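You operate a simulated robot arm through the tools that you are given. There is no shell and no other tool. Be economical: measure what you need, move in short steps, check, and stop when the job is done.

Carry out the task below with a simulated robot arm. There is one attempt and no reset: what you move stays moved.

Task
Wind the yellow ribbon back and take the grey spool out.
Fine: all of it back on the yellow spool; brake off to wind and on again after; small guide lever back to the black dish; grey spool in the orange tray.

Only the result counts: the job must be done as asked and must still hold three seconds after the hand-in. Knocking over, shifting, dropping, spilling or breaking anything else fails it.

Robot
A 6-joint arm with a two-finger parallel gripper, fixed in place. Base frame: the origin is at the foot of the arm, x ahead of it, y to its left, z up; the work surface is at about z = 0.76. Lengths are in m, angles in rad, forces in N, time in s.
With the tool pointing down near the work surface it reaches from about 0.26 to 0.68 m from the base axis. Its first joint turns from -1.152 to 1.152 rad. Payload 2.9 kg.
Tool frame: the origin (TCP) lies between the finger pads and is the grasp point; the fingertips stand 0.03 m ahead of it; z points along the fingers, y is the line along which they close. Largest opening 0.11 m; finger width 0.02, thickness 0.01; the body of the gripper, 0.048 by 0.112 m, starts 0.055 m behind the TCP.
Orientation is told as [roll, pitch, yaw] about the base's x, y, z axes, in that order, counted from this pose: with the fingers straight down and closing along the base's y, the tool's x points along the base's -x, its y along +y and its z along -z.

Tools
- The arm moves only by the tool servo_tool. Its arguments are lists of equal length, an entry for each row: "xyz": the shift along the tool's x, y, z in units of 20 mm (1.0 is 20 mm), a list of three; "delta_rot": the turn, a rotation vector about the tool's x, y, z in units of 4 degrees (1.0 is 4 degrees), a list of three; "claw": the gripper command, from -1 (shut) to 1 (fully open), values between in proportion. In form: {"xyz": [[tx, ty, tz], ...], "delta_rot": [[ax, ay, az], ...], "claw": [claw, ...]}. A call has 1 to 10 rows; each row shifts and turns the commanded pose from where the row before left it, along the tool's axes as they then stand. A call with a number of a shift or a turn outside -1 to 1 is refused whole. Rows are played at 5 a second. More than 0.05 m and 0.15 rad between two rows, or a gripper value outside its range, and nothing of the call is played. A pose out of reach is approached as far as the arm can. The call stops where the force on the tool passes 40 N (or 10 N more than at its start, if that is more) or the arm is blocked; 0.2 s more then pass. The fingers move at their own pace (about 0.108 m/s each) and stop on an object; they squeeze with about 30 N. The grip force told is the motor's: it shows also when the fingers shut on nothing. Time passes only in rows, and 0.2 s behind the last, so rows that do not move let the fingers close. The reply holds the time, the measured pose of the TCP, the force on the tool along the base axes, the opening and the grip force, in the units named above and with some noise, and new pictures: "pictures" is both (left out), scene, wrist or none.
- Cameras (640 x 400 px; columns grow to the right, rows downward): "scene" is fixed at [0.0734, 0.4287, 1.3814]; the picture's right is [-0.80, -0.60, 0.00], its down [-0.35, 0.46, -0.81] and it looks along [0.49, -0.65, -0.58] (base axes); focal length 374 px, centre (320, 200). "wrist" rides on the gripper at [-0.036, 0, -0.057] in the tool frame; the picture's right is [0.00, -1.00, 0.00], its down [0.97, 0.00, -0.24] and it looks along [0.24, 0.00, 0.97] (tool axes); focal length 218 px, centre (320, 200). There is no depth. A picture from a camera that has moved, and an enlarged one, comes with that camera's place and axes in the base frame and with its lens.
- zoom(camera, box): a new picture of the part [left, top, right, bottom] of that camera's present view, enlarged. The clock stands still meanwhile.
- hand_in(): hands the job in; it is judged then, once.

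Go step by step. Nothing tells you positions but the pictures and the camera data: compare them with the known pose of the tool, close in by small moves and look again before you grip or let go. The budget is 120 turns and 150 pictures, counting those below and the enlarged ones. Unless the task says otherwise, let go and move clear before handing in, and close with one line.

The tools are called after "Request:" as a command line: name --argument value ..., lists and objects as JSON in quotes. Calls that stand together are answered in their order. servo_tool: Moves the arm, as the interface text tells. Its arguments: {"type":"object","properties":{"xyz":{"type":"array"},"delta_rot":{"type":"array"},"claw":{"type":"array"},"pictures":{"type":"string","enum":["both","scene","wrist","none"]}},"required":["xyz","delta_rot","claw"]} The other tools are called the same way: zoom (camera, box) takes an enlarged picture of a part of a camera's view; hand_in () hands the job in.

At the start:

```text
time: 0.0
tool_pos: [0.4532, 0.0061, 1.0804]
tool_rot: [0.0, 0.0, 0.0]
force: [-0.1, 1.0, 0.4]
width: 0.11
grasp_force: 0.2
```

scene: 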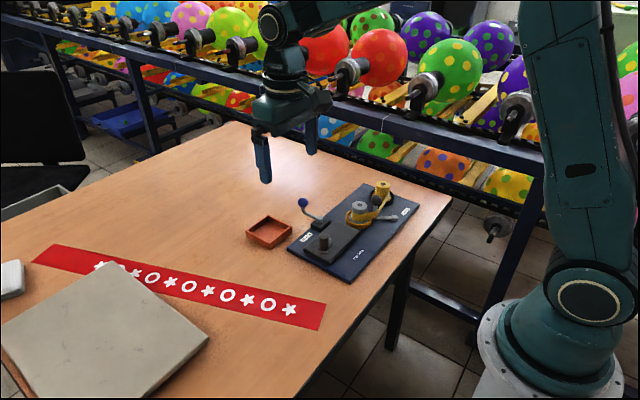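
wrist: 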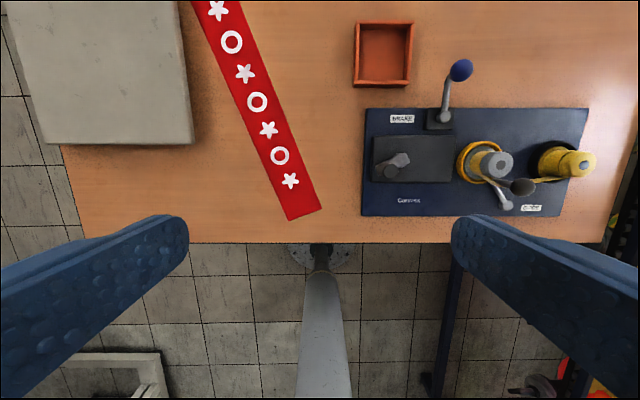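

I see a dark plate with a mechanism: a brake lever with blue knob, a grey spool, a yellow spool, a guide lever, and an orange tray. I'll enlarge both views first.

Request:
zoom --camera "scene" --box '[240, 170, 430, 290]'

Request:
zoom --camera "wrist" --box '[340, 40, 620, 230]'

```text
3.33 times, centred on (335, 230) of scene
camera zoom: at [0.0734, 0.4287, 1.3814], right [-0.8, -0.6, 0.0], down [-0.35, 0.46, -0.81], along [0.49, -0.65, -0.58], focal length 1246 px, centre (270, 100)
```

zoom: 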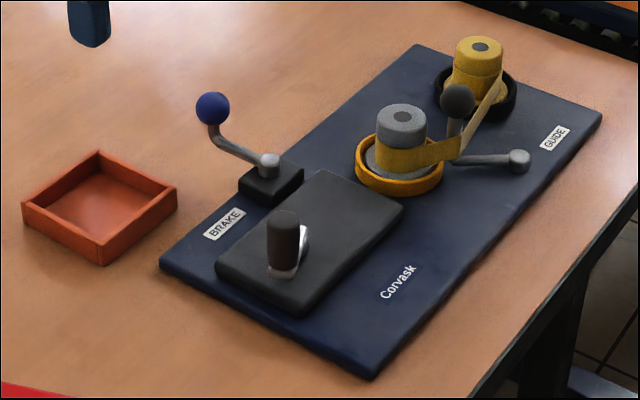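

```text
2.11 times, centred on (480, 135) of wrist
camera zoom: at [0.488, 0.0063, 1.136], right [0.0, -1.0, 0.0], down [-0.97, 0.0, 0.24], along [-0.24, 0.0, -0.97], focal length 460 px, centre (-17, 337)
```

zoom: 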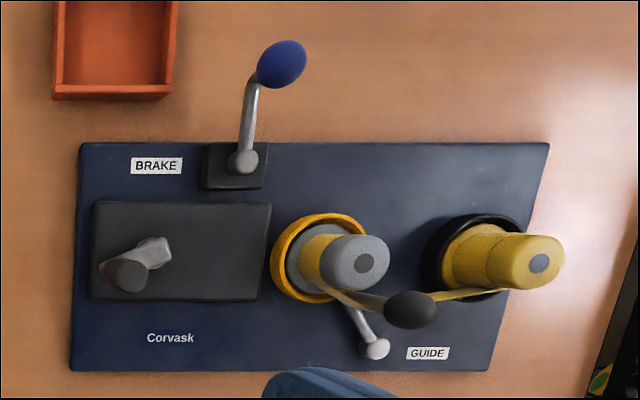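

Plate spans roughly x 0.37–0.55, y −0.07 to −0.42. I'll move over it for a closer look.

Request:
servo_tool --xyz '[[0, -1, 0.5], [0, -1, 0.5], [0, -1, 0.5], [0, -1, 0.5], [0, -1, 0.5], [0, -1, 0.5], [0, -1, 0], [0, -1, 0], [0, -1, 0], [0, -1, 0]]' --delta_rot '[[0, 0, 0], [0, 0, 0], [0, 0, 0], [0, 0, 0], [0, 0, 0], [0, 0, 0], [0, 0, 0], [0, 0, 0], [0, 0, 0], [0, 0, 0]]' --claw '[1, 1, 1, 1, 1, 1, 1, 1, 1, 1]' --pictures "both"

```text
time: 2.2
tool_pos: [0.4513, -0.1924, 1.0193]
tool_rot: [0.0, -0.001, 0.0]
force: [-0.4, 0.2, -0.3]
width: 0.1099
grasp_force: 0.0
camera wrist: at [0.4873, -0.1936, 1.0754], right [0.0, -1.0, 0.0], down [-0.97, 0.0, 0.24], along [-0.24, 0.0, -0.97], focal length 218 px, centre (320, 200)
```

scene: 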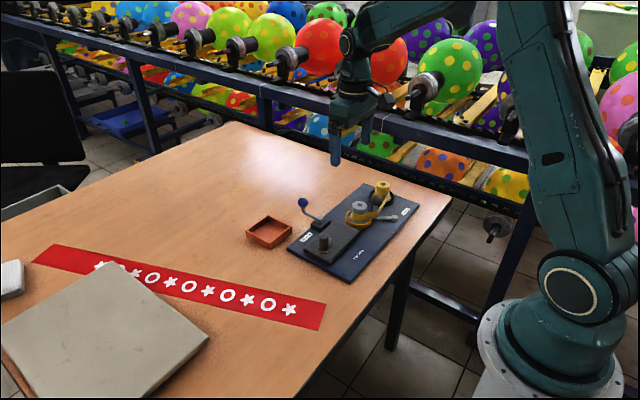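
wrist: 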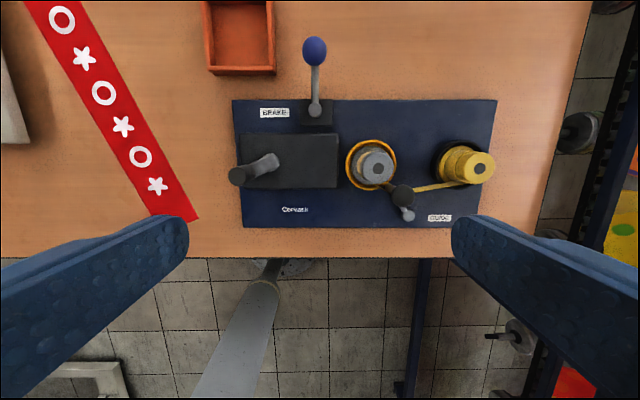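

Request:
zoom --camera "wrist" --box '[220, 30, 350, 230]'

Request:
zoom --camera "wrist" --box '[330, 120, 510, 235]'

Request:
zoom --camera "scene" --box '[320, 170, 430, 240]'

Request:
zoom --camera "scene" --box '[285, 190, 375, 270]'

```text
2.00 times, centred on (285, 130) of wrist
camera zoom: at [0.4873, -0.1936, 1.0754], right [0.0, -1.0, 0.0], down [-0.97, 0.0, 0.24], along [-0.24, 0.0, -0.97], focal length 436 px, centre (390, 340)
```

zoom: 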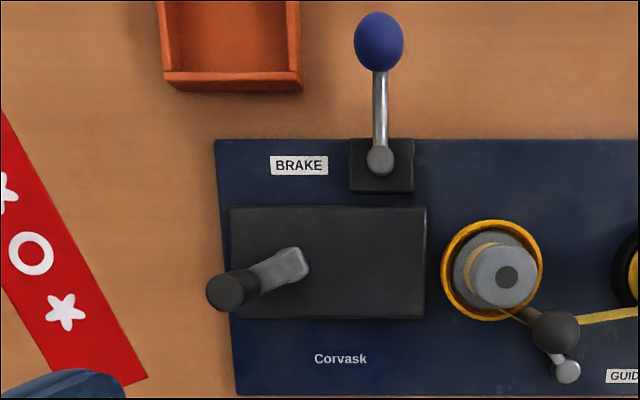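

```text
3.48 times, centred on (420, 178) of wrist
camera zoom: at [0.4873, -0.1936, 1.0754], right [0.0, -1.0, 0.0], down [-0.97, 0.0, 0.24], along [-0.24, 0.0, -0.97], focal length 759 px, centre (-28, 278)
```

zoom: 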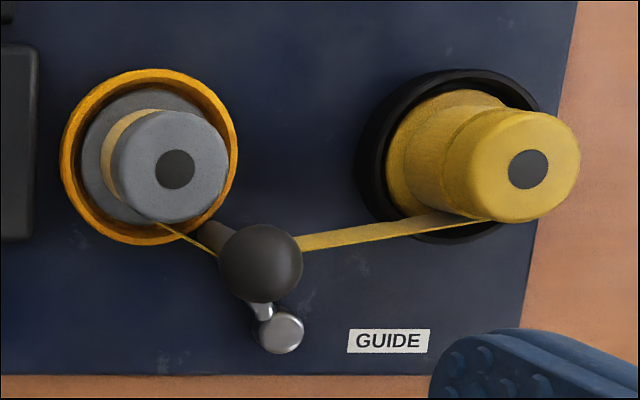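

```text
5.71 times, centred on (375, 205) of scene
camera zoom: at [0.0733, 0.4287, 1.3814], right [-0.8, -0.6, 0.0], down [-0.35, 0.46, -0.81], along [0.49, -0.65, -0.58], focal length 2137 px, centre (6, 171)
```

zoom: 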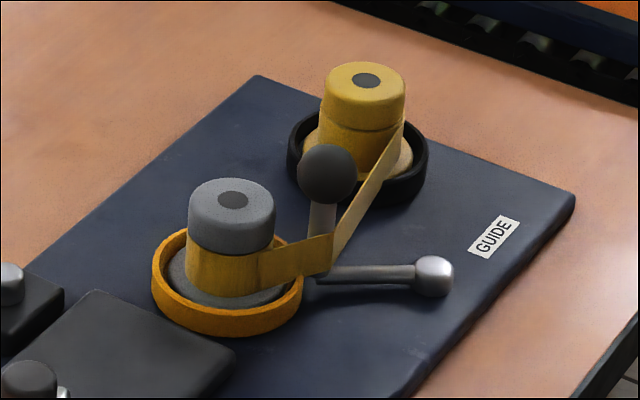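

```text
5.00 times, centred on (330, 230) of scene
camera zoom: at [0.0733, 0.4287, 1.3814], right [-0.8, -0.6, 0.0], down [-0.35, 0.46, -0.81], along [0.49, -0.65, -0.58], focal length 1870 px, centre (270, 50)
```

zoom: 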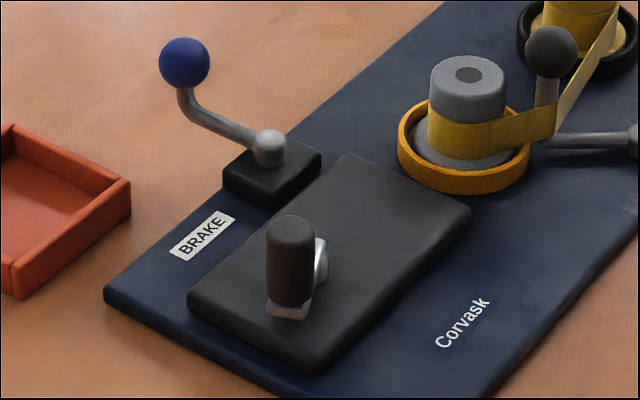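

The brake lever looks to swing about a vertical pivot near (0.533,−0.187), with its knob near (0.588,−0.188,0.805). I'll move above the knob with a narrower gap.

Request:
servo_tool --xyz '[[-0.98, 0.03, 0.8], [-0.98, 0.03, 0.8], [-0.98, 0.03, 0.8], [-0.98, 0.03, 0.8], [-0.98, 0.03, 0.8], [-0.98, 0.03, 0.8], [-0.98, 0.03, 0.8], [0, 0, 0]]' --delta_rot '[[0, 0, 0], [0, 0, 0], [0, 0, 0], [0, 0, 0], [0, 0, 0], [0, 0, 0], [0, 0, 0], [0, 0, 0]]' --claw '[0, 0, 0, 0, 0, 0, 0, 0]' --pictures "both"

```text
time: 4.0
tool_pos: [0.589, -0.1896, 0.907]
tool_rot: [0.0, 0.0, 0.001]
force: [0.0, 0.4, 0.2]
width: 0.0553
grasp_force: 0.0
camera wrist: at [0.6248, -0.1898, 0.9627], right [0.0, -1.0, 0.0], down [-0.97, 0.0, 0.24], along [-0.24, 0.0, -0.97], focal length 218 px, centre (320, 200)
```

scene: 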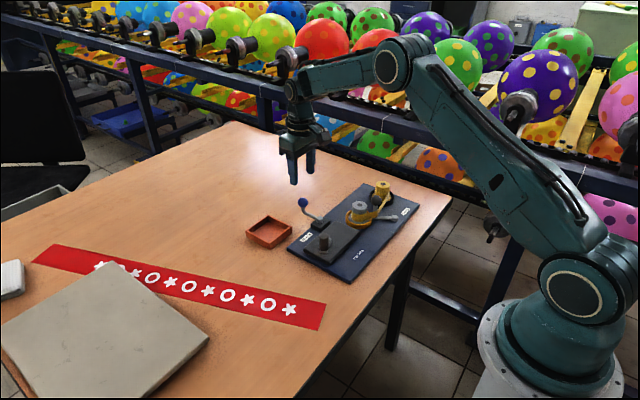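
wrist: 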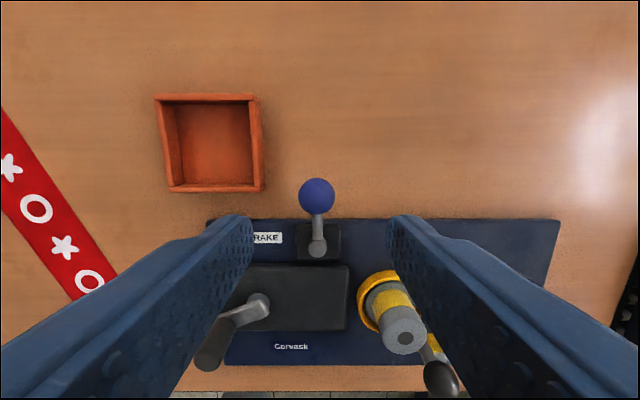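

Knob is directly below the gap. I'll descend to straddle it.

Request:
servo_tool --xyz '[[0, 0.05, 0.95], [0, 0.05, 0.95], [0, 0, 0.95], [0, 0, 0.95], [0, 0, 0.9], [0, 0, 0]]' --delta_rot '[[0, 0, 0], [0, 0, 0], [0, 0, 0], [0, 0, 0], [0, 0, 0], [0, 0, 0]]' --claw '[0, 0, 0, 0, 0, -0.4]' --pictures "both"

Request:
zoom --camera "scene" --box '[260, 170, 350, 250]'

```text
time: 5.4
tool_pos: [0.5881, -0.1869, 0.8133]
tool_rot: [0.0, -0.001, 0.002]
force: [-0.6, 0.1, -0.1]
width: 0.0328
grasp_force: 0.1
camera wrist: at [0.6243, -0.188, 0.8695], right [0.0, -1.0, 0.0], down [-0.97, 0.0, 0.24], along [-0.24, 0.0, -0.97], focal length 218 px, centre (320, 200)
```

scene: 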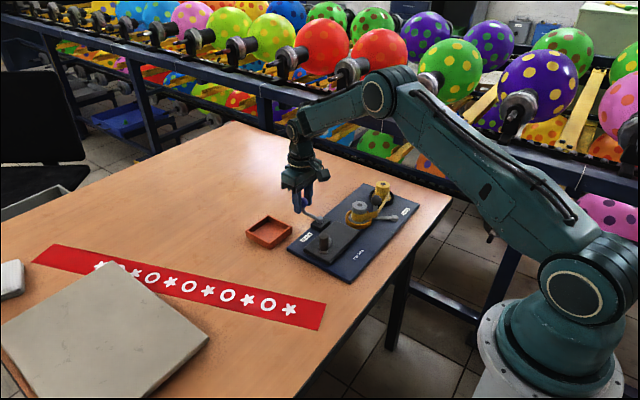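
wrist: 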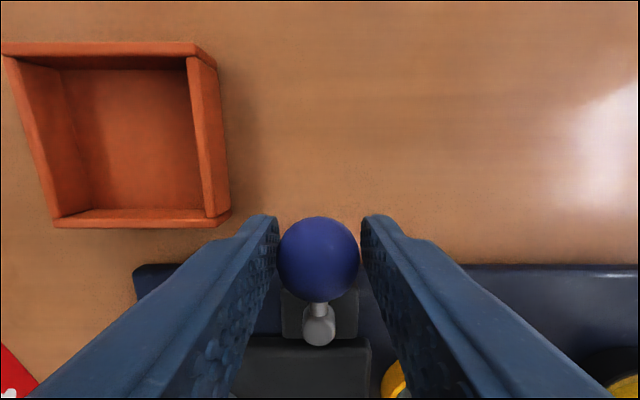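

```text
5.00 times, centred on (305, 210) of scene
camera zoom: at [0.0734, 0.4287, 1.3814], right [-0.8, -0.6, 0.0], down [-0.35, 0.46, -0.81], along [0.49, -0.65, -0.58], focal length 1870 px, centre (395, 150)
```

zoom: 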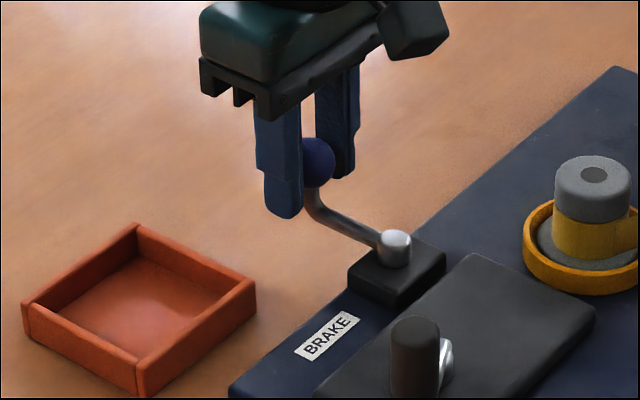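

Straddled. I'll nudge gently toward −y to see which way the lever gives.

Request:
servo_tool --xyz '[[0, -0.25, 0], [0, -0.25, 0], [0, -0.2, 0]]' --delta_rot '[[0, 0, 0], [0, 0, 0], [0, 0, 0]]' --claw '[-0.4, -0.4, -0.4]' --pictures "wrist"

```text
time: 6.2
tool_pos: [0.5885, -0.2013, 0.8145]
tool_rot: [-0.001, 0.002, 0.0]
force: [-0.3, 0.3, -0.9]
width: 0.0333
grasp_force: 0.3
camera wrist: at [0.6249, -0.202, 0.8707], right [0.0, -1.0, 0.0], down [-0.97, 0.0, 0.24], along [-0.24, 0.0, -0.97], focal length 218 px, centre (320, 200)
```

wrist: 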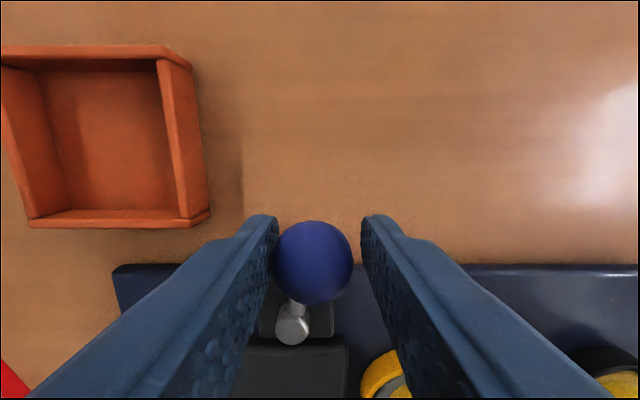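

It swings freely toward −y. I'll continue along the arc with the tool turning, watching the force.

Request:
servo_tool --xyz '[[0.05, 0, 0], [0.05, 0, 0], [0, 0, 0], [0, -0.19, 0], [0, -0.19, 0], [0, -0.19, 0], [0, -0.19, 0], [0, -0.19, 0]]' --delta_rot '[[0, 0, 1], [0, 0, 1], [0, 0, 1], [0, 0, 1], [0, 0, 1], [0, 0, 1], [0, 0, 1], [0, 0, 1]]' --claw '[-0.4, -0.4, -0.4, -0.4, -0.4, -0.4, -0.4, -0.4]' --pictures "wrist"

Request:
zoom --camera "scene" --box '[260, 170, 350, 250]'

```text
time: 8.0
tool_pos: [0.5796, -0.2189, 0.8149]
tool_rot: [-0.001, -0.001, -0.56]
force: [0.1, 0.4, 0.2]
width: 0.0329
grasp_force: 0.3
camera wrist: at [0.611, -0.2382, 0.8702], right [-0.53, -0.85, 0.0], down [-0.82, 0.52, 0.24], along [-0.2, 0.13, -0.97], focal length 218 px, centre (320, 200)
```

wrist: 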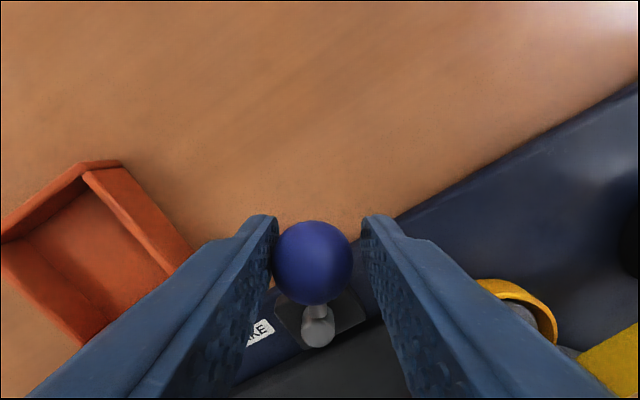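

```text
5.00 times, centred on (305, 210) of scene
camera zoom: at [0.0734, 0.4287, 1.3814], right [-0.8, -0.6, 0.0], down [-0.35, 0.46, -0.81], along [0.49, -0.65, -0.58], focal length 1870 px, centre (395, 150)
```

zoom: 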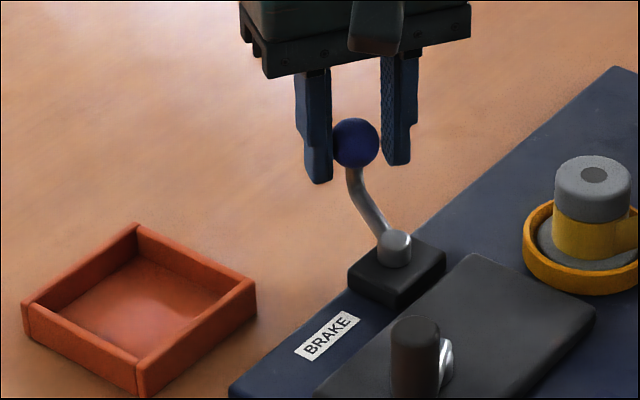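

Still free; continue further.

Request:
servo_tool --xyz '[[0, -0.19, 0], [0, -0.19, 0], [0, -0.19, 0], [0, -0.19, 0], [0, -0.19, 0], [0, -0.19, 0]]' --delta_rot '[[0, 0, 1], [0, 0, 1], [0, 0, 1], [0, 0, 1], [0, 0, 1], [0, 0, 1]]' --claw '[-0.4, -0.4, -0.4, -0.4, -0.4, -0.4]' --pictures "wrist"

Request:
zoom --camera "scene" --box '[260, 170, 350, 250]'

```text
time: 9.4
tool_pos: [0.5677, -0.2344, 0.8151]
tool_rot: [0.005, -0.003, -0.974]
force: [11.4, 14.3, -0.7]
width: 0.0421
grasp_force: 9.1
camera wrist: at [0.5873, -0.2641, 0.8711], right [-0.83, -0.56, 0.0], down [-0.55, 0.8, 0.24], along [-0.13, 0.2, -0.97], focal length 218 px, centre (320, 200)
```

wrist: 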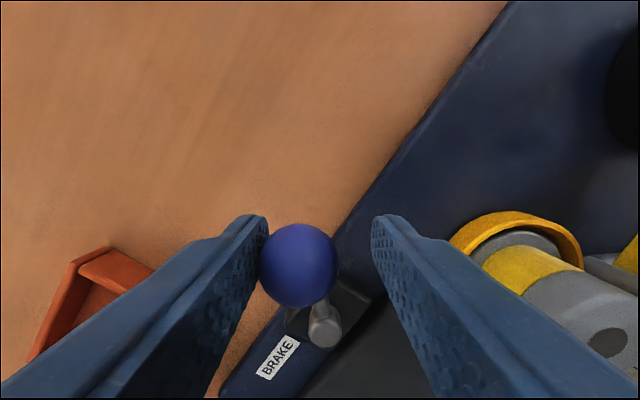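

```text
5.00 times, centred on (305, 210) of scene
camera zoom: at [0.0736, 0.429, 1.3813], right [-0.8, -0.6, 0.0], down [-0.35, 0.46, -0.81], along [0.49, -0.65, -0.58], focal length 1870 px, centre (395, 150)
```

zoom: 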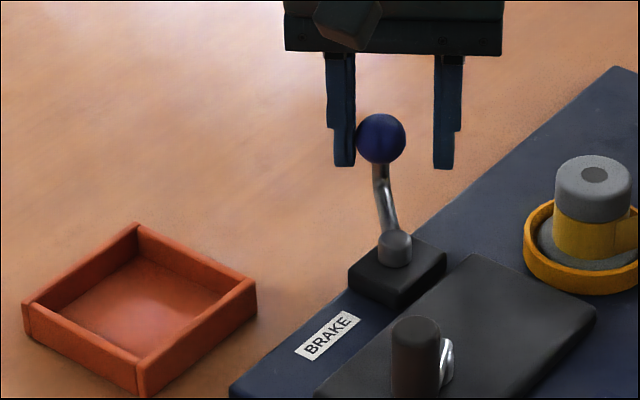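

The lever met a stop at about 40° toward −y; I take this as the "off" end. I'll release, rise and look.

Request:
servo_tool --xyz '[[0, 0.15, 0], [0, 0.1, 0], [0, 0, -0.9], [0, 0, -0.9], [0, 0, -0.9], [0, 0, -0.9], [0, 0, -0.9]]' --delta_rot '[[0, 0, 0], [0, 0, 0], [0, 0, 0], [0, 0, -1], [0, 0, -1], [0, 0, -1], [0, 0, -1]]' --claw '[-0.3, 0, 0, 0, 0, 0, 0]' --pictures "wrist"

Request:
zoom --camera "scene" --box '[260, 170, 440, 280]'

```text
time: 11.0
tool_pos: [0.5686, -0.2325, 0.9036]
tool_rot: [-0.002, 0.0, -0.697]
force: [-0.5, 0.9, 0.5]
width: 0.0551
grasp_force: 0.0
camera wrist: at [0.5967, -0.2563, 0.9599], right [-0.64, -0.77, 0.0], down [-0.74, 0.62, 0.24], along [-0.18, 0.15, -0.97], focal length 218 px, centre (320, 200)
```

wrist: 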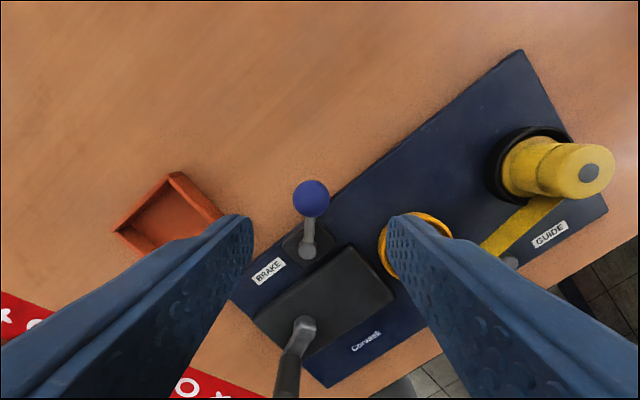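

```text
3.56 times, centred on (350, 225) of scene
camera zoom: at [0.0733, 0.4287, 1.3814], right [-0.8, -0.6, 0.0], down [-0.35, 0.46, -0.81], along [0.49, -0.65, -0.58], focal length 1330 px, centre (213, 111)
```

zoom: 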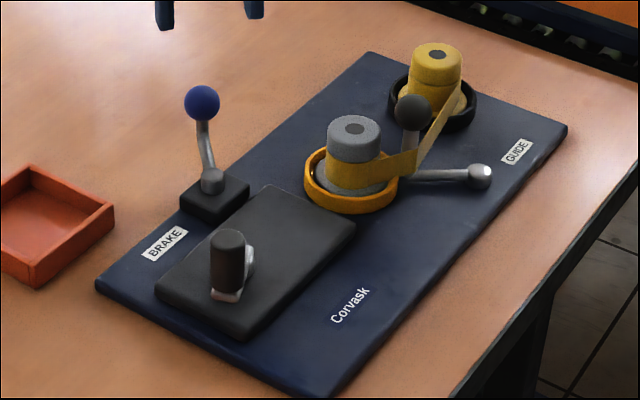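

The brake stays put. Next I square the tool up and go over the crank handle, estimated at (0.453,−0.095) with its top at about 0.813 and hub near (0.468,−0.129).

Request:
servo_tool --xyz '[[0, 0, 0], [0, 0, 0], [0, 0, 0], [0, 0, 0], [0, 0, 0], [0, 0, 0], [0, 0, 0], [0, 0, 0], [0, 0, 0], [0, 0, 0]]' --delta_rot '[[0, 0, -1], [0, 0, -1], [0, 0, -1], [0, 0, -1], [0, 0, -1], [0, 0, -1], [0, 0, -1], [0, 0, -1], [0, 0, -1], [0, 0, -1]]' --claw '[0, 0, 0, 0, 0, 0, 0, 0, 0, 0]' --pictures "none"

Request:
servo_tool --xyz '[[0.6, 1, 0], [0.6, 1, 0], [0.6, 1, 0], [0.6, 1, 0], [0.6, 1, 0], [0.6, 1, 0], [0.6, 0.9, 0], [0.8, 0, 0], [0.7, 0, 0], [0, 0, 0]]' --delta_rot '[[0, 0, 0], [0, 0, 0], [0, 0, 0], [0, 0, 0], [0, 0, 0], [0, 0, 0], [0, 0, 0], [0, 0, 0], [0, 0, 0], [0, 0, 0]]' --claw '[0, 0, 0, 0, 0, 0, 0, 0, 0, 0]' --pictures "wrist"

```text
time: 13.2
tool_pos: [0.5698, -0.2321, 0.904]
tool_rot: [-0.001, 0.0, 0.003]
force: [0.5, -0.1, -0.3]
width: 0.0552
grasp_force: 0.0
```

```text
time: 15.4
tool_pos: [0.4543, -0.0959, 0.9048]
tool_rot: [-0.001, 0.0, -0.002]
force: [0.4, 0.3, 0.0]
width: 0.0549
grasp_force: 0.0
camera wrist: at [0.4907, -0.0952, 0.9605], right [0.0, -1.0, 0.0], down [-0.97, 0.0, 0.24], along [-0.24, 0.0, -0.97], focal length 218 px, centre (320, 200)
```

wrist: 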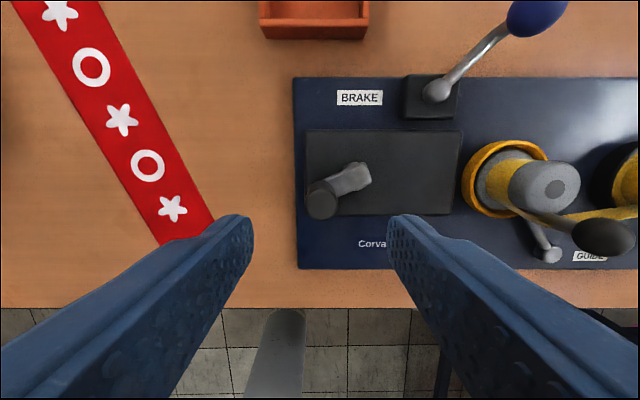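

Request:
zoom --camera "wrist" --box '[290, 120, 410, 240]'

```text
3.33 times, centred on (350, 180) of wrist
camera zoom: at [0.4907, -0.0952, 0.9605], right [0.0, -1.0, 0.0], down [-0.97, 0.0, 0.24], along [-0.24, 0.0, -0.97], focal length 728 px, centre (220, 267)
```

zoom: 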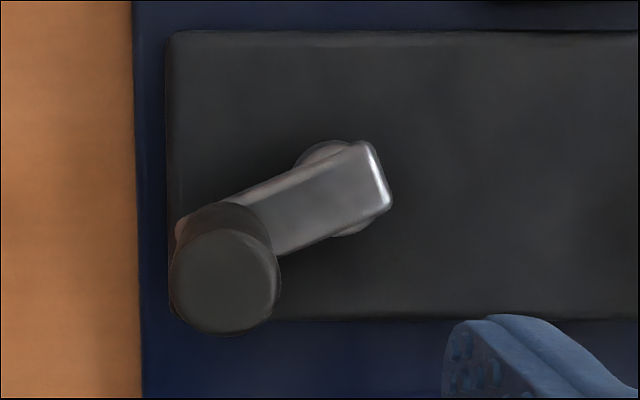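

Handle is directly below; hub about (0.467,−0.124), crank radius ≈0.031. Descend and grip the handle.

Request:
servo_tool --xyz '[[0.05, 0, 0.95], [0, 0, 0.95], [0, 0, 0.95], [0, 0, 0.9], [0, 0, 0.45], [0, 0, 0], [0, 0, 0], [0, 0, 0]]' --delta_rot '[[0, 0, 0], [0, 0, 0], [0, 0, 0], [0, 0, 0], [0, 0, 0], [0, 0, 0], [0, 0, 0], [0, 0, 0]]' --claw '[0, 0, 0, 0, 0, -0.4, -0.7, -0.7]' --pictures "wrist"

Request:
zoom --camera "scene" --box '[280, 180, 430, 280]'

```text
time: 17.2
tool_pos: [0.4548, -0.0955, 0.8189]
tool_rot: [-0.001, 0.001, -0.001]
force: [3.7, -9.1, -0.5]
width: 0.0223
grasp_force: 29.7
camera wrist: at [0.4906, -0.0957, 0.8761], right [0.0, -1.0, 0.0], down [-0.97, 0.0, 0.24], along [-0.24, 0.0, -0.97], focal length 218 px, centre (320, 200)
```

wrist: 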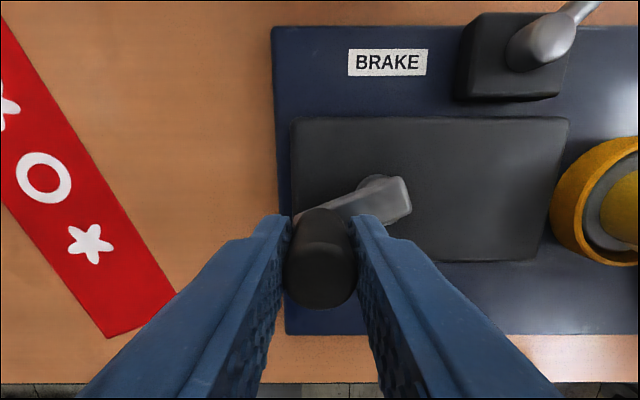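

```text
4.00 times, centred on (355, 230) of scene
camera zoom: at [0.0735, 0.4284, 1.3815], right [-0.8, -0.6, 0.0], down [-0.35, 0.47, -0.81], along [0.49, -0.65, -0.58], focal length 1496 px, centre (180, 80)
```

zoom: 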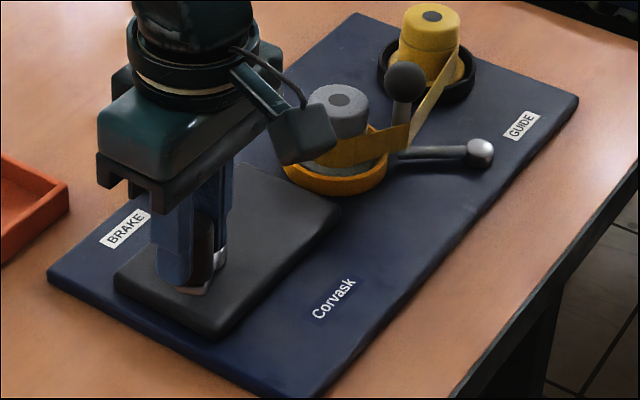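

Gripped. Test a 20° turn counter-clockwise and check the force.

Request:
servo_tool --xyz '[[0.24, -0.13, 0], [0.2, -0.19, 0], [0, 0, 0]]' --delta_rot '[[0, 0, 0], [0, 0, 0], [0, 0, 0]]' --claw '[-0.7, -0.7, -0.7]' --pictures "wrist"

Request:
zoom --camera "scene" --box '[280, 180, 430, 280]'

```text
time: 18.0
tool_pos: [0.446, -0.1004, 0.8199]
tool_rot: [0.001, 0.0, 0.002]
force: [-2.8, 3.5, 8.4]
width: 0.0223
grasp_force: 30.6
camera wrist: at [0.4823, -0.1007, 0.8761], right [0.0, -1.0, 0.0], down [-0.97, 0.0, 0.24], along [-0.24, 0.0, -0.97], focal length 218 px, centre (320, 200)
```

wrist: 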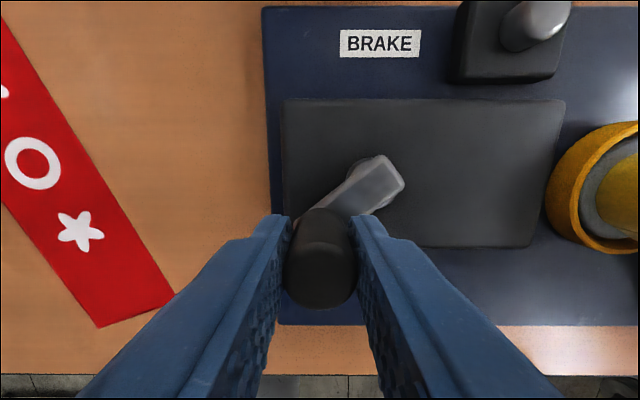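

```text
4.00 times, centred on (355, 230) of scene
camera zoom: at [0.0731, 0.4288, 1.3814], right [-0.8, -0.6, 0.0], down [-0.35, 0.46, -0.81], along [0.49, -0.65, -0.58], focal length 1496 px, centre (180, 80)
```

zoom: 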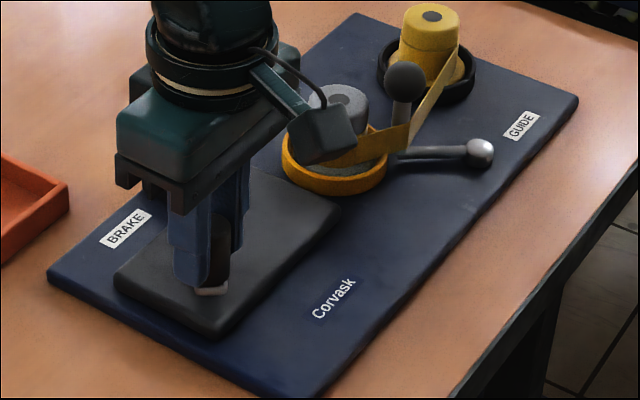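

It turns easily with the brake there. I'll do most of a half turn counter-clockwise and look at the ribbon.

Request:
servo_tool --xyz '[[0.344, -0.551, 0], [0.09, -0.644, 0], [-0.179, -0.625, 0], [-0.418, -0.498, 0], [-0.584, -0.285, 0], [-0.65, -0.023, 0], [-0.603, 0.243, 0]]' --delta_rot '[[0, 0, 0], [0, 0, 0], [0, 0, 0], [0, 0, 0], [0, 0, 0], [0, 0, 0], [0, 0, 0]]' --claw '[-0.7, -0.7, -0.7, -0.7, -0.7, -0.7, -0.7]' --pictures "wrist"

Request:
zoom --camera "scene" --box '[280, 180, 430, 280]'

```text
time: 19.6
tool_pos: [0.4866, -0.1485, 0.8195]
tool_rot: [0.003, -0.004, 0.005]
force: [6.7, -6.0, -0.5]
width: 0.0221
grasp_force: 30.1
camera wrist: at [0.5235, -0.148, 0.8764], right [0.0, -1.0, 0.0], down [-0.97, 0.0, 0.23], along [-0.23, 0.0, -0.97], focal length 218 px, centre (320, 200)
```

wrist: 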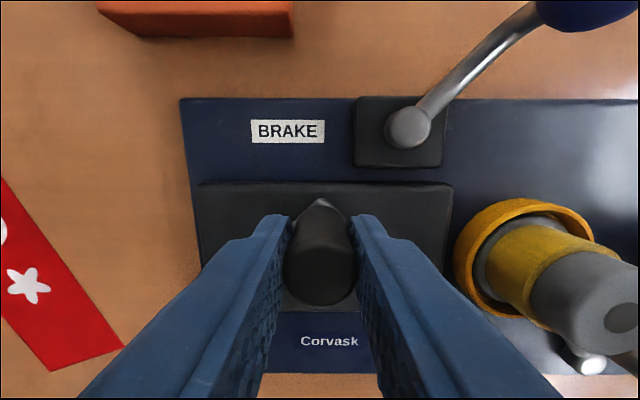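

```text
4.00 times, centred on (355, 230) of scene
camera zoom: at [0.0736, 0.4285, 1.3814], right [-0.8, -0.6, 0.0], down [-0.35, 0.47, -0.81], along [0.49, -0.65, -0.58], focal length 1496 px, centre (180, 80)
```

zoom: 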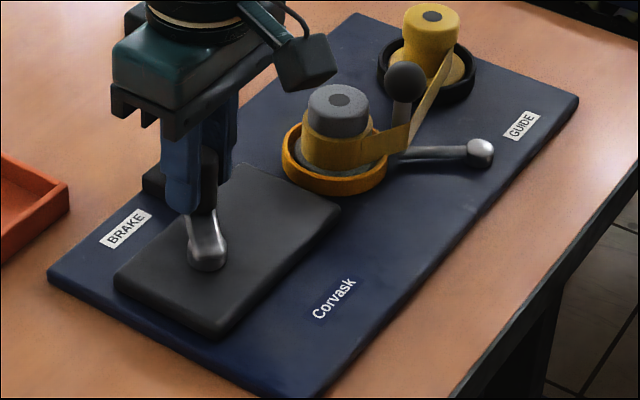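

Request:
zoom --camera "scene" --box '[320, 170, 430, 240]'

```text
5.71 times, centred on (375, 205) of scene
camera zoom: at [0.0736, 0.4285, 1.3814], right [-0.8, -0.6, 0.0], down [-0.35, 0.47, -0.81], along [0.49, -0.65, -0.58], focal length 2137 px, centre (6, 171)
```

zoom: 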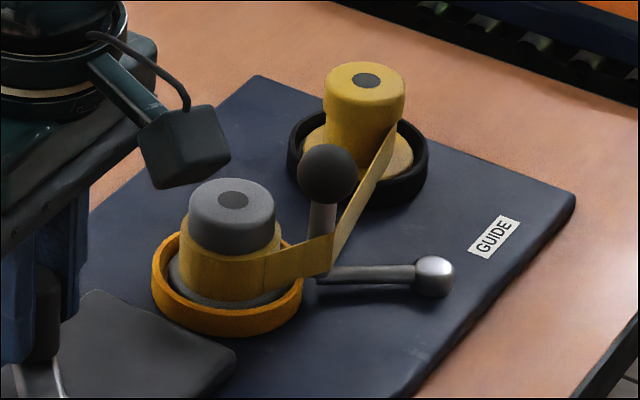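

Counter-clockwise thickens the pack on the grey spool, so that is the wrong way. I'll reverse and wind clockwise.

Request:
servo_tool --xyz '[[0.603, -0.243, 0], [0.65, 0.023, 0], [0.584, 0.285, 0], [0.418, 0.498, 0], [0.179, 0.625, 0], [-0.09, 0.644, 0], [-0.344, 0.551, 0], [-0.539, 0.363, 0], [-0.64, 0.113, 0], [-0.631, -0.157, 0]]' --delta_rot '[[0, 0, 0], [0, 0, 0], [0, 0, 0], [0, 0, 0], [0, 0, 0], [0, 0, 0], [0, 0, 0], [0, 0, 0], [0, 0, 0], [0, 0, 0]]' --claw '[-0.7, -0.7, -0.7, -0.7, -0.7, -0.7, -0.7, -0.7, -0.7, -0.7]' --pictures "none"

Request:
zoom --camera "scene" --box '[320, 170, 430, 240]'

```text
time: 21.8
tool_pos: [0.4828, -0.0965, 0.8196]
tool_rot: [-0.001, -0.004, -0.005]
force: [-5.2, -10.7, 0.1]
width: 0.0221
grasp_force: 30.1
```

```text
5.71 times, centred on (375, 205) of scene
camera zoom: at [0.0733, 0.4284, 1.3815], right [-0.8, -0.6, 0.0], down [-0.35, 0.47, -0.81], along [0.49, -0.65, -0.58], focal length 2137 px, centre (6, 171)
```

zoom: 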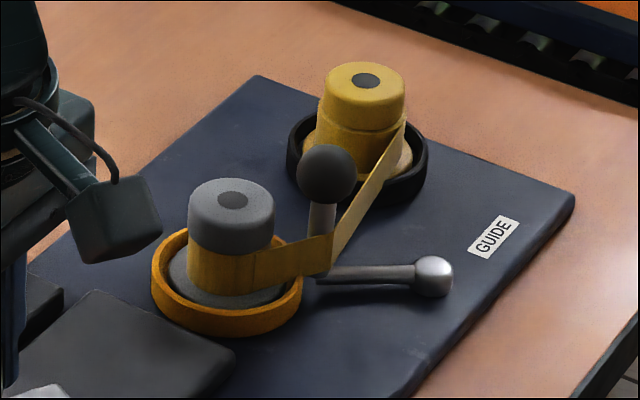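

Right direction: the yellow pack grows. Continue clockwise.

Request:
servo_tool --xyz '[[-0.512, -0.4, 0], [-0.305, -0.574, 0], [-0.045, -0.648, 0], [0.222, -0.611, 0], [0.452, -0.468, 0], [0.603, -0.243, 0], [0.65, 0.023, 0], [0.584, 0.285, 0], [0.418, 0.498, 0], [0.179, 0.625, 0]]' --delta_rot '[[0, 0, 0], [0, 0, 0], [0, 0, 0], [0, 0, 0], [0, 0, 0], [0, 0, 0], [0, 0, 0], [0, 0, 0], [0, 0, 0], [0, 0, 0]]' --claw '[-0.7, -0.7, -0.7, -0.7, -0.7, -0.7, -0.7, -0.7, -0.7, -0.7]' --pictures "none"

Request:
zoom --camera "scene" --box '[320, 170, 430, 240]'

```text
time: 24.0
tool_pos: [0.4378, -0.1227, 0.8186]
tool_rot: [0.003, 0.0, 0.004]
force: [-6.6, 1.3, 3.4]
width: 0.0221
grasp_force: 29.7
```

```text
5.71 times, centred on (375, 205) of scene
camera zoom: at [0.0732, 0.4287, 1.3814], right [-0.8, -0.6, 0.0], down [-0.35, 0.46, -0.81], along [0.49, -0.65, -0.58], focal length 2137 px, centre (6, 171)
```

zoom: 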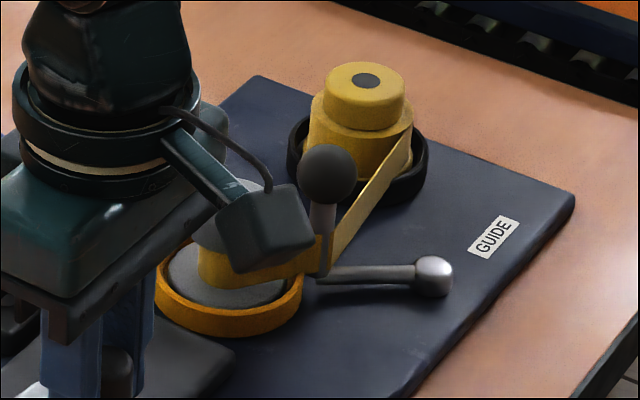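

Continue another part turn.

Request:
servo_tool --xyz '[[-0.09, 0.644, 0], [-0.344, 0.551, 0], [-0.539, 0.363, 0], [-0.64, 0.113, 0], [-0.631, -0.157, 0], [-0.512, -0.4, 0]]' --delta_rot '[[0, 0, 0], [0, 0, 0], [0, 0, 0], [0, 0, 0], [0, 0, 0], [0, 0, 0]]' --claw '[-0.7, -0.7, -0.7, -0.7, -0.7, -0.7]' --pictures "none"

Request:
zoom --camera "scene" --box '[320, 170, 430, 240]'

```text
time: 25.4
tool_pos: [0.4943, -0.1026, 0.8205]
tool_rot: [-0.001, -0.007, 0.003]
force: [0.1, 0.1, -0.6]
width: 0.0165
grasp_force: 0.1
```

```text
5.71 times, centred on (375, 205) of scene
camera zoom: at [0.0734, 0.4287, 1.3814], right [-0.8, -0.6, 0.0], down [-0.35, 0.46, -0.81], along [0.49, -0.65, -0.58], focal length 2137 px, centre (6, 171)
```

zoom: 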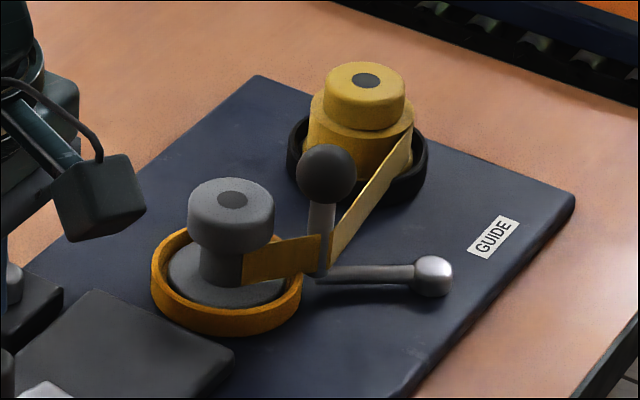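

The fingers slipped off the handle; the grey core is nearly bare with only the span left. Look at the crank.

Request:
servo_tool --xyz '[[0, 0, 0], [0, 0, -1], [0, 0, -1], [0, 0, -1], [0, 0, -1]]' --delta_rot '[[0, 0, 0], [0, 0, 0], [0, 0, 0], [0, 0, 0], [0, 0, 0]]' --claw '[-0.7, -0.7, -0.3, 0, 0]' --pictures "wrist"

Request:
zoom --camera "scene" --box '[280, 180, 430, 280]'

```text
time: 26.6
tool_pos: [0.4937, -0.1044, 0.9014]
tool_rot: [-0.001, 0.0, 0.0]
force: [0.0, -0.1, -0.4]
width: 0.0551
grasp_force: 0.0
camera wrist: at [0.5296, -0.1035, 0.9567], right [0.0, -1.0, 0.0], down [-0.97, 0.0, 0.24], along [-0.24, 0.0, -0.97], focal length 218 px, centre (320, 200)
```

wrist: 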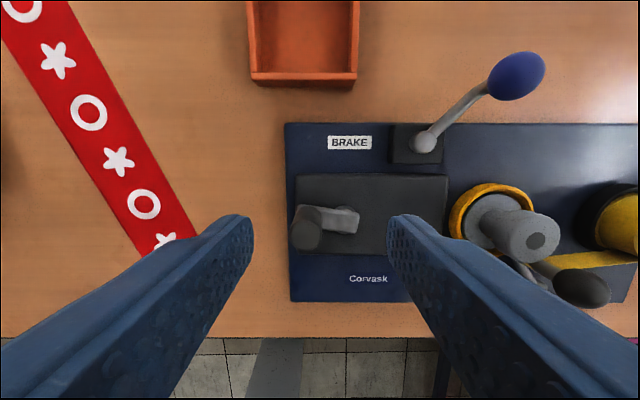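

```text
4.00 times, centred on (355, 230) of scene
camera zoom: at [0.0733, 0.4287, 1.3814], right [-0.8, -0.6, 0.0], down [-0.35, 0.46, -0.81], along [0.49, -0.65, -0.58], focal length 1496 px, centre (180, 80)
```

zoom: 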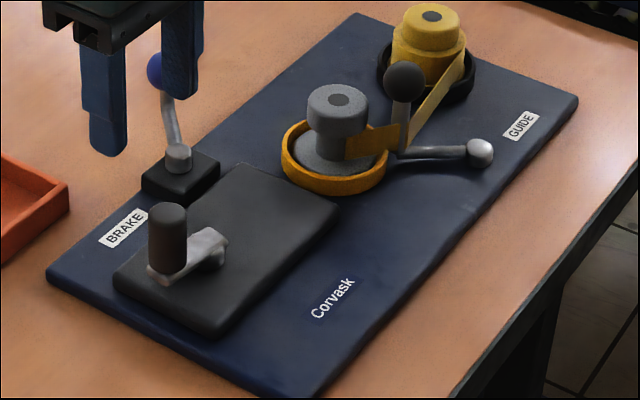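

Request:
zoom --camera "wrist" --box '[270, 160, 390, 280]'

Request:
zoom --camera "wrist" --box '[430, 160, 640, 310]'

```text
3.33 times, centred on (330, 220) of wrist
camera zoom: at [0.5296, -0.1035, 0.9567], right [0.0, -1.0, 0.0], down [-0.97, 0.0, 0.24], along [-0.24, 0.0, -0.97], focal length 728 px, centre (287, 133)
```

zoom: 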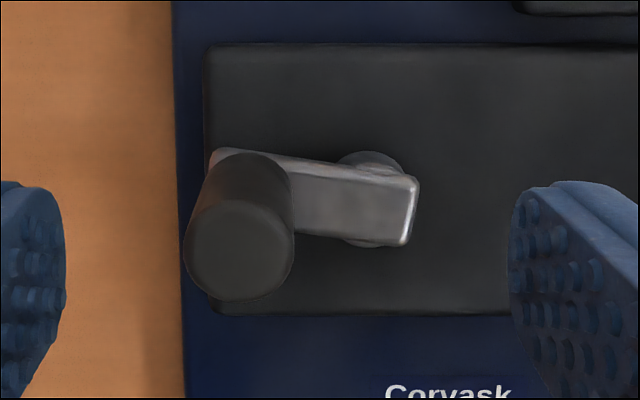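

```text
2.67 times, centred on (535, 235) of wrist
camera zoom: at [0.5296, -0.1035, 0.9567], right [0.0, -1.0, 0.0], down [-0.97, 0.0, 0.24], along [-0.24, 0.0, -0.97], focal length 582 px, centre (-253, 107)
```

zoom: 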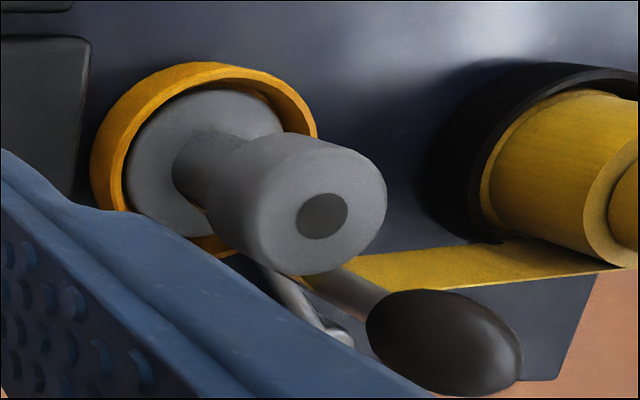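

Crank now points at about 87°. I'll push the handle from its −x side with closed fingers to see whether that is a real end stop.

Request:
servo_tool --xyz '[[0.9, 0.2, 0], [0.9, 0.2, 0], [0.9, 0.15, 0], [0, 0, 0.9], [0, 0, 0.9], [0, 0, 0.9], [0, 0, 0.9], [0, 0, 0.45]]' --delta_rot '[[0, 0, 0], [0, 0, 0], [0, 0, 0], [0, 0, 0], [0, 0, 0], [0, 0, 0], [0, 0, 0], [0, 0, 0]]' --claw '[-0.5, -1, -1, -1, -1, -1, -1, -1]' --pictures "none"

Request:
servo_tool --xyz '[[-0.15, 0, 0], [-0.15, 0, 0], [-0.15, 0, 0], [-0.15, 0, 0], [-0.15, 0, 0]]' --delta_rot '[[0, 0, 0], [0, 0, 0], [0, 0, 0], [0, 0, 0], [0, 0, 0]]' --claw '[-1, -1, -1, -1, -1]' --pictures "wrist"

```text
time: 28.4
tool_pos: [0.4388, -0.0924, 0.8194]
tool_rot: [-0.001, 0.0, -0.001]
force: [-1.3, 0.5, -0.6]
width: 0.0001
grasp_force: 29.9
```

```text
time: 29.6
tool_pos: [0.4499, -0.0921, 0.82]
tool_rot: [0.002, 0.01, -0.005]
force: [-26.3, -5.0, 11.3]
width: 0.0
grasp_force: 30.0
camera wrist: at [0.4861, -0.0933, 0.874], right [0.0, -1.0, 0.0], down [-0.97, 0.0, 0.25], along [-0.25, 0.0, -0.97], focal length 218 px, centre (320, 200)
```

wrist: 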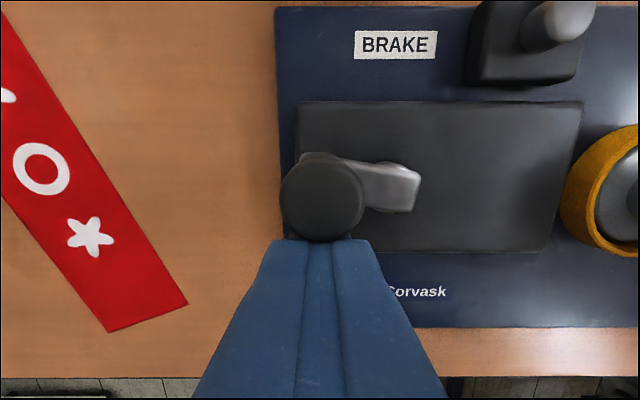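

A firm stop (26 N, no motion), so the crank is at the end of its winding. I'll back off, rise, and go over the guide knob (about (0.429,−0.294,0.817)).

Request:
servo_tool --xyz '[[0.5, 0, 0], [0, 0, -0.9], [0, 0, -0.9], [0, 0, -0.9], [0, 0, -0.9], [0, 0, -0.9]]' --delta_rot '[[0, 0, 0], [0, 0, 0], [0, 0, 0], [0, 0, 0], [0, 0, 0], [0, 0, 0]]' --claw '[-1, -1, -1, -0.2, -0.2, -0.2]' --pictures "none"

Request:
servo_tool --xyz '[[0.1, -1, 0], [0.1, -1, 0], [0.1, -1, 0], [0.1, -1, 0], [0.1, -1, 0], [0.1, -1, 0], [0.1, -1, 0], [0.1, -1, 0], [0.1, -1, 0], [0, -1, 0]]' --delta_rot '[[0, 0, 0], [0, 0, 0], [0, 0, 0], [0, 0, 0], [0, 0, 0], [0, 0, 0], [0, 0, 0], [0, 0, 0], [0, 0, 0], [0, 0, 0]]' --claw '[-0.2, -0.2, -0.2, -0.2, -0.2, -0.2, -0.2, -0.2, -0.2, -0.2]' --pictures "wrist"

Request:
zoom --camera "scene" --box '[320, 170, 430, 240]'

```text
time: 31.0
tool_pos: [0.4418, -0.0929, 0.9087]
tool_rot: [0.0, -0.001, 0.001]
force: [0.1, -0.2, -0.3]
width: 0.0441
grasp_force: 0.0
```

```text
time: 33.2
tool_pos: [0.426, -0.2923, 0.9083]
tool_rot: [0.0, 0.001, 0.0]
force: [-0.5, -0.2, -0.7]
width: 0.0439
grasp_force: 0.1
camera wrist: at [0.4613, -0.2923, 0.9649], right [0.0, -1.0, 0.0], down [-0.97, 0.0, 0.24], along [-0.24, 0.0, -0.97], focal length 218 px, centre (320, 200)
```

wrist: 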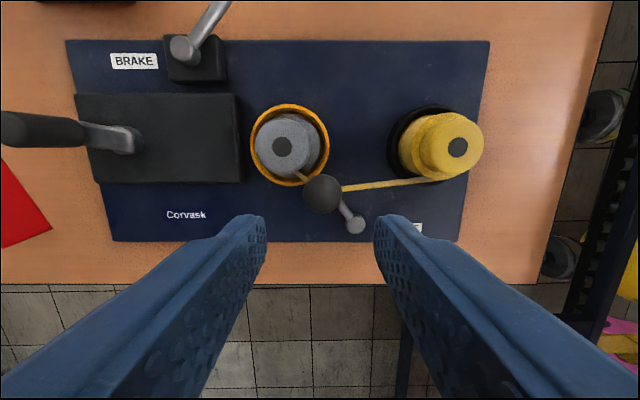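

```text
5.71 times, centred on (375, 205) of scene
camera zoom: at [0.0733, 0.4287, 1.3814], right [-0.8, -0.6, 0.0], down [-0.35, 0.46, -0.81], along [0.49, -0.65, -0.58], focal length 2137 px, centre (6, 171)
```

zoom: 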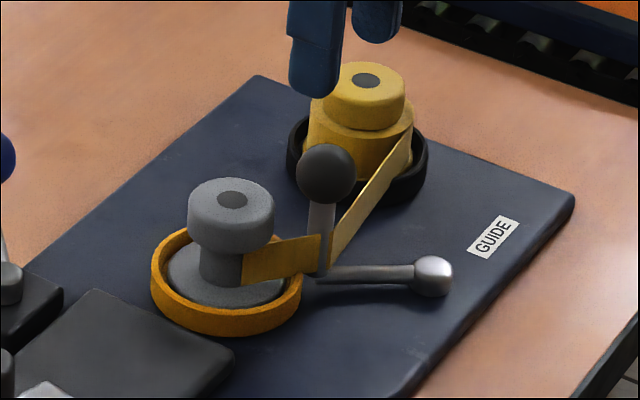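

Knob at (0.428,−0.294), pivot about (0.390,−0.325). Descend to straddle the knob.

Request:
servo_tool --xyz '[[0.1, -0.07, 0.9], [0, 0, 0.9], [0, 0, 0.9], [0, 0, 0.9]]' --delta_rot '[[0, 0, 0], [0, 0, 0], [0, 0, 0], [0, 0, 0]]' --claw '[-0.2, -0.2, -0.2, -0.25]' --pictures "wrist"

Request:
zoom --camera "scene" --box '[320, 170, 430, 240]'

```text
time: 34.2
tool_pos: [0.4216, -0.2917, 0.8361]
tool_rot: [0.0, 0.0, 0.001]
force: [0.5, -0.3, -1.4]
width: 0.0413
grasp_force: 0.1
camera wrist: at [0.4578, -0.2926, 0.8919], right [0.0, -1.0, 0.0], down [-0.97, 0.0, 0.24], along [-0.24, 0.0, -0.97], focal length 218 px, centre (320, 200)
```

wrist: 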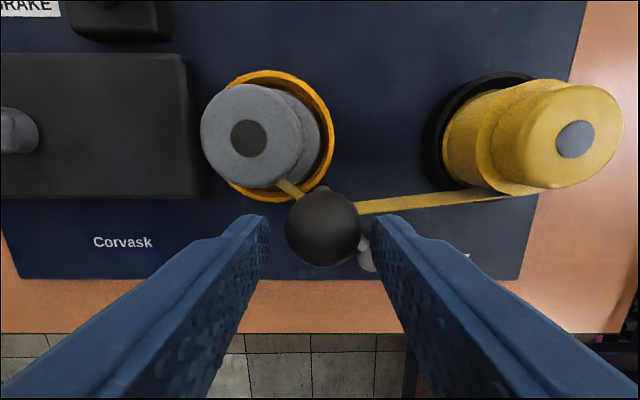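

```text
5.71 times, centred on (375, 205) of scene
camera zoom: at [0.0734, 0.4286, 1.3814], right [-0.8, -0.6, 0.0], down [-0.35, 0.46, -0.81], along [0.49, -0.65, -0.58], focal length 2137 px, centre (6, 171)
```

zoom: 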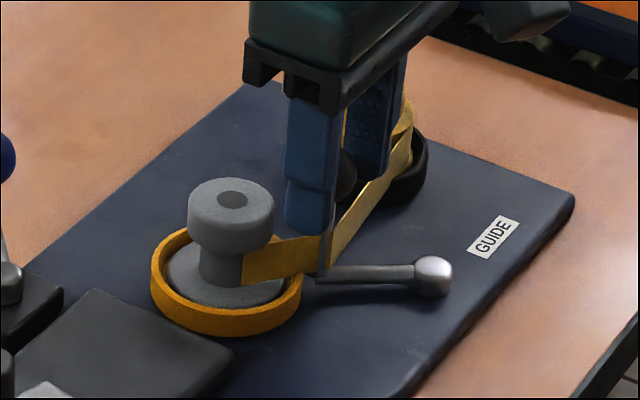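

Push toward −y in small steps.

Request:
servo_tool --xyz '[[-0.02, -0.25, 0], [-0.02, -0.25, 0], [-0.02, -0.25, 0], [-0.02, -0.25, 0], [-0.02, -0.25, 0], [-0.02, -0.25, 0], [0, -0.25, 0]]' --delta_rot '[[0, 0, 0], [0, 0, 0], [0, 0, 0], [0, 0, 0], [0, 0, 0], [0, 0, 0], [0, 0, 0]]' --claw '[-0.25, -0.25, -0.25, -0.25, -0.25, -0.25, -0.25]' --pictures "wrist"

Request:
zoom --camera "scene" --box '[320, 170, 430, 240]'

```text
time: 35.8
tool_pos: [0.4248, -0.3286, 0.8371]
tool_rot: [0.0, -0.002, 0.0]
force: [-0.1, 0.0, 0.0]
width: 0.0415
grasp_force: 0.2
camera wrist: at [0.4615, -0.3285, 0.8927], right [0.0, -1.0, 0.0], down [-0.97, 0.0, 0.24], along [-0.24, 0.0, -0.97], focal length 218 px, centre (320, 200)
```

wrist: 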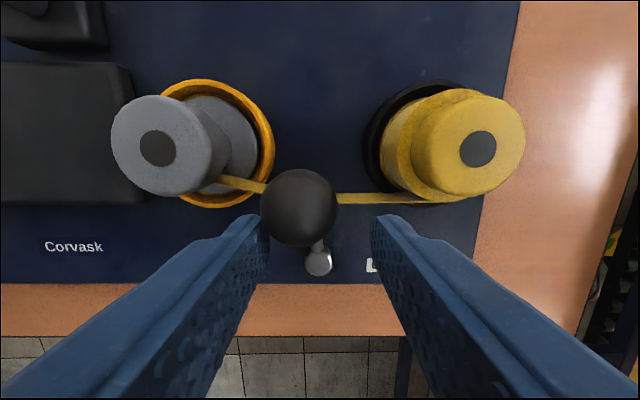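

```text
5.71 times, centred on (375, 205) of scene
camera zoom: at [0.0733, 0.4287, 1.3814], right [-0.8, -0.6, 0.0], down [-0.35, 0.46, -0.81], along [0.49, -0.65, -0.58], focal length 2137 px, centre (6, 171)
```

zoom: 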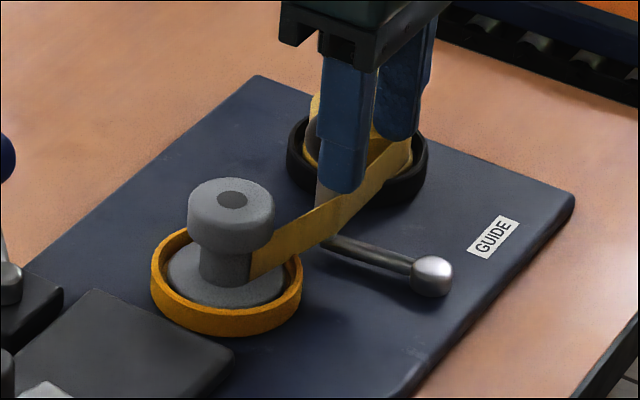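

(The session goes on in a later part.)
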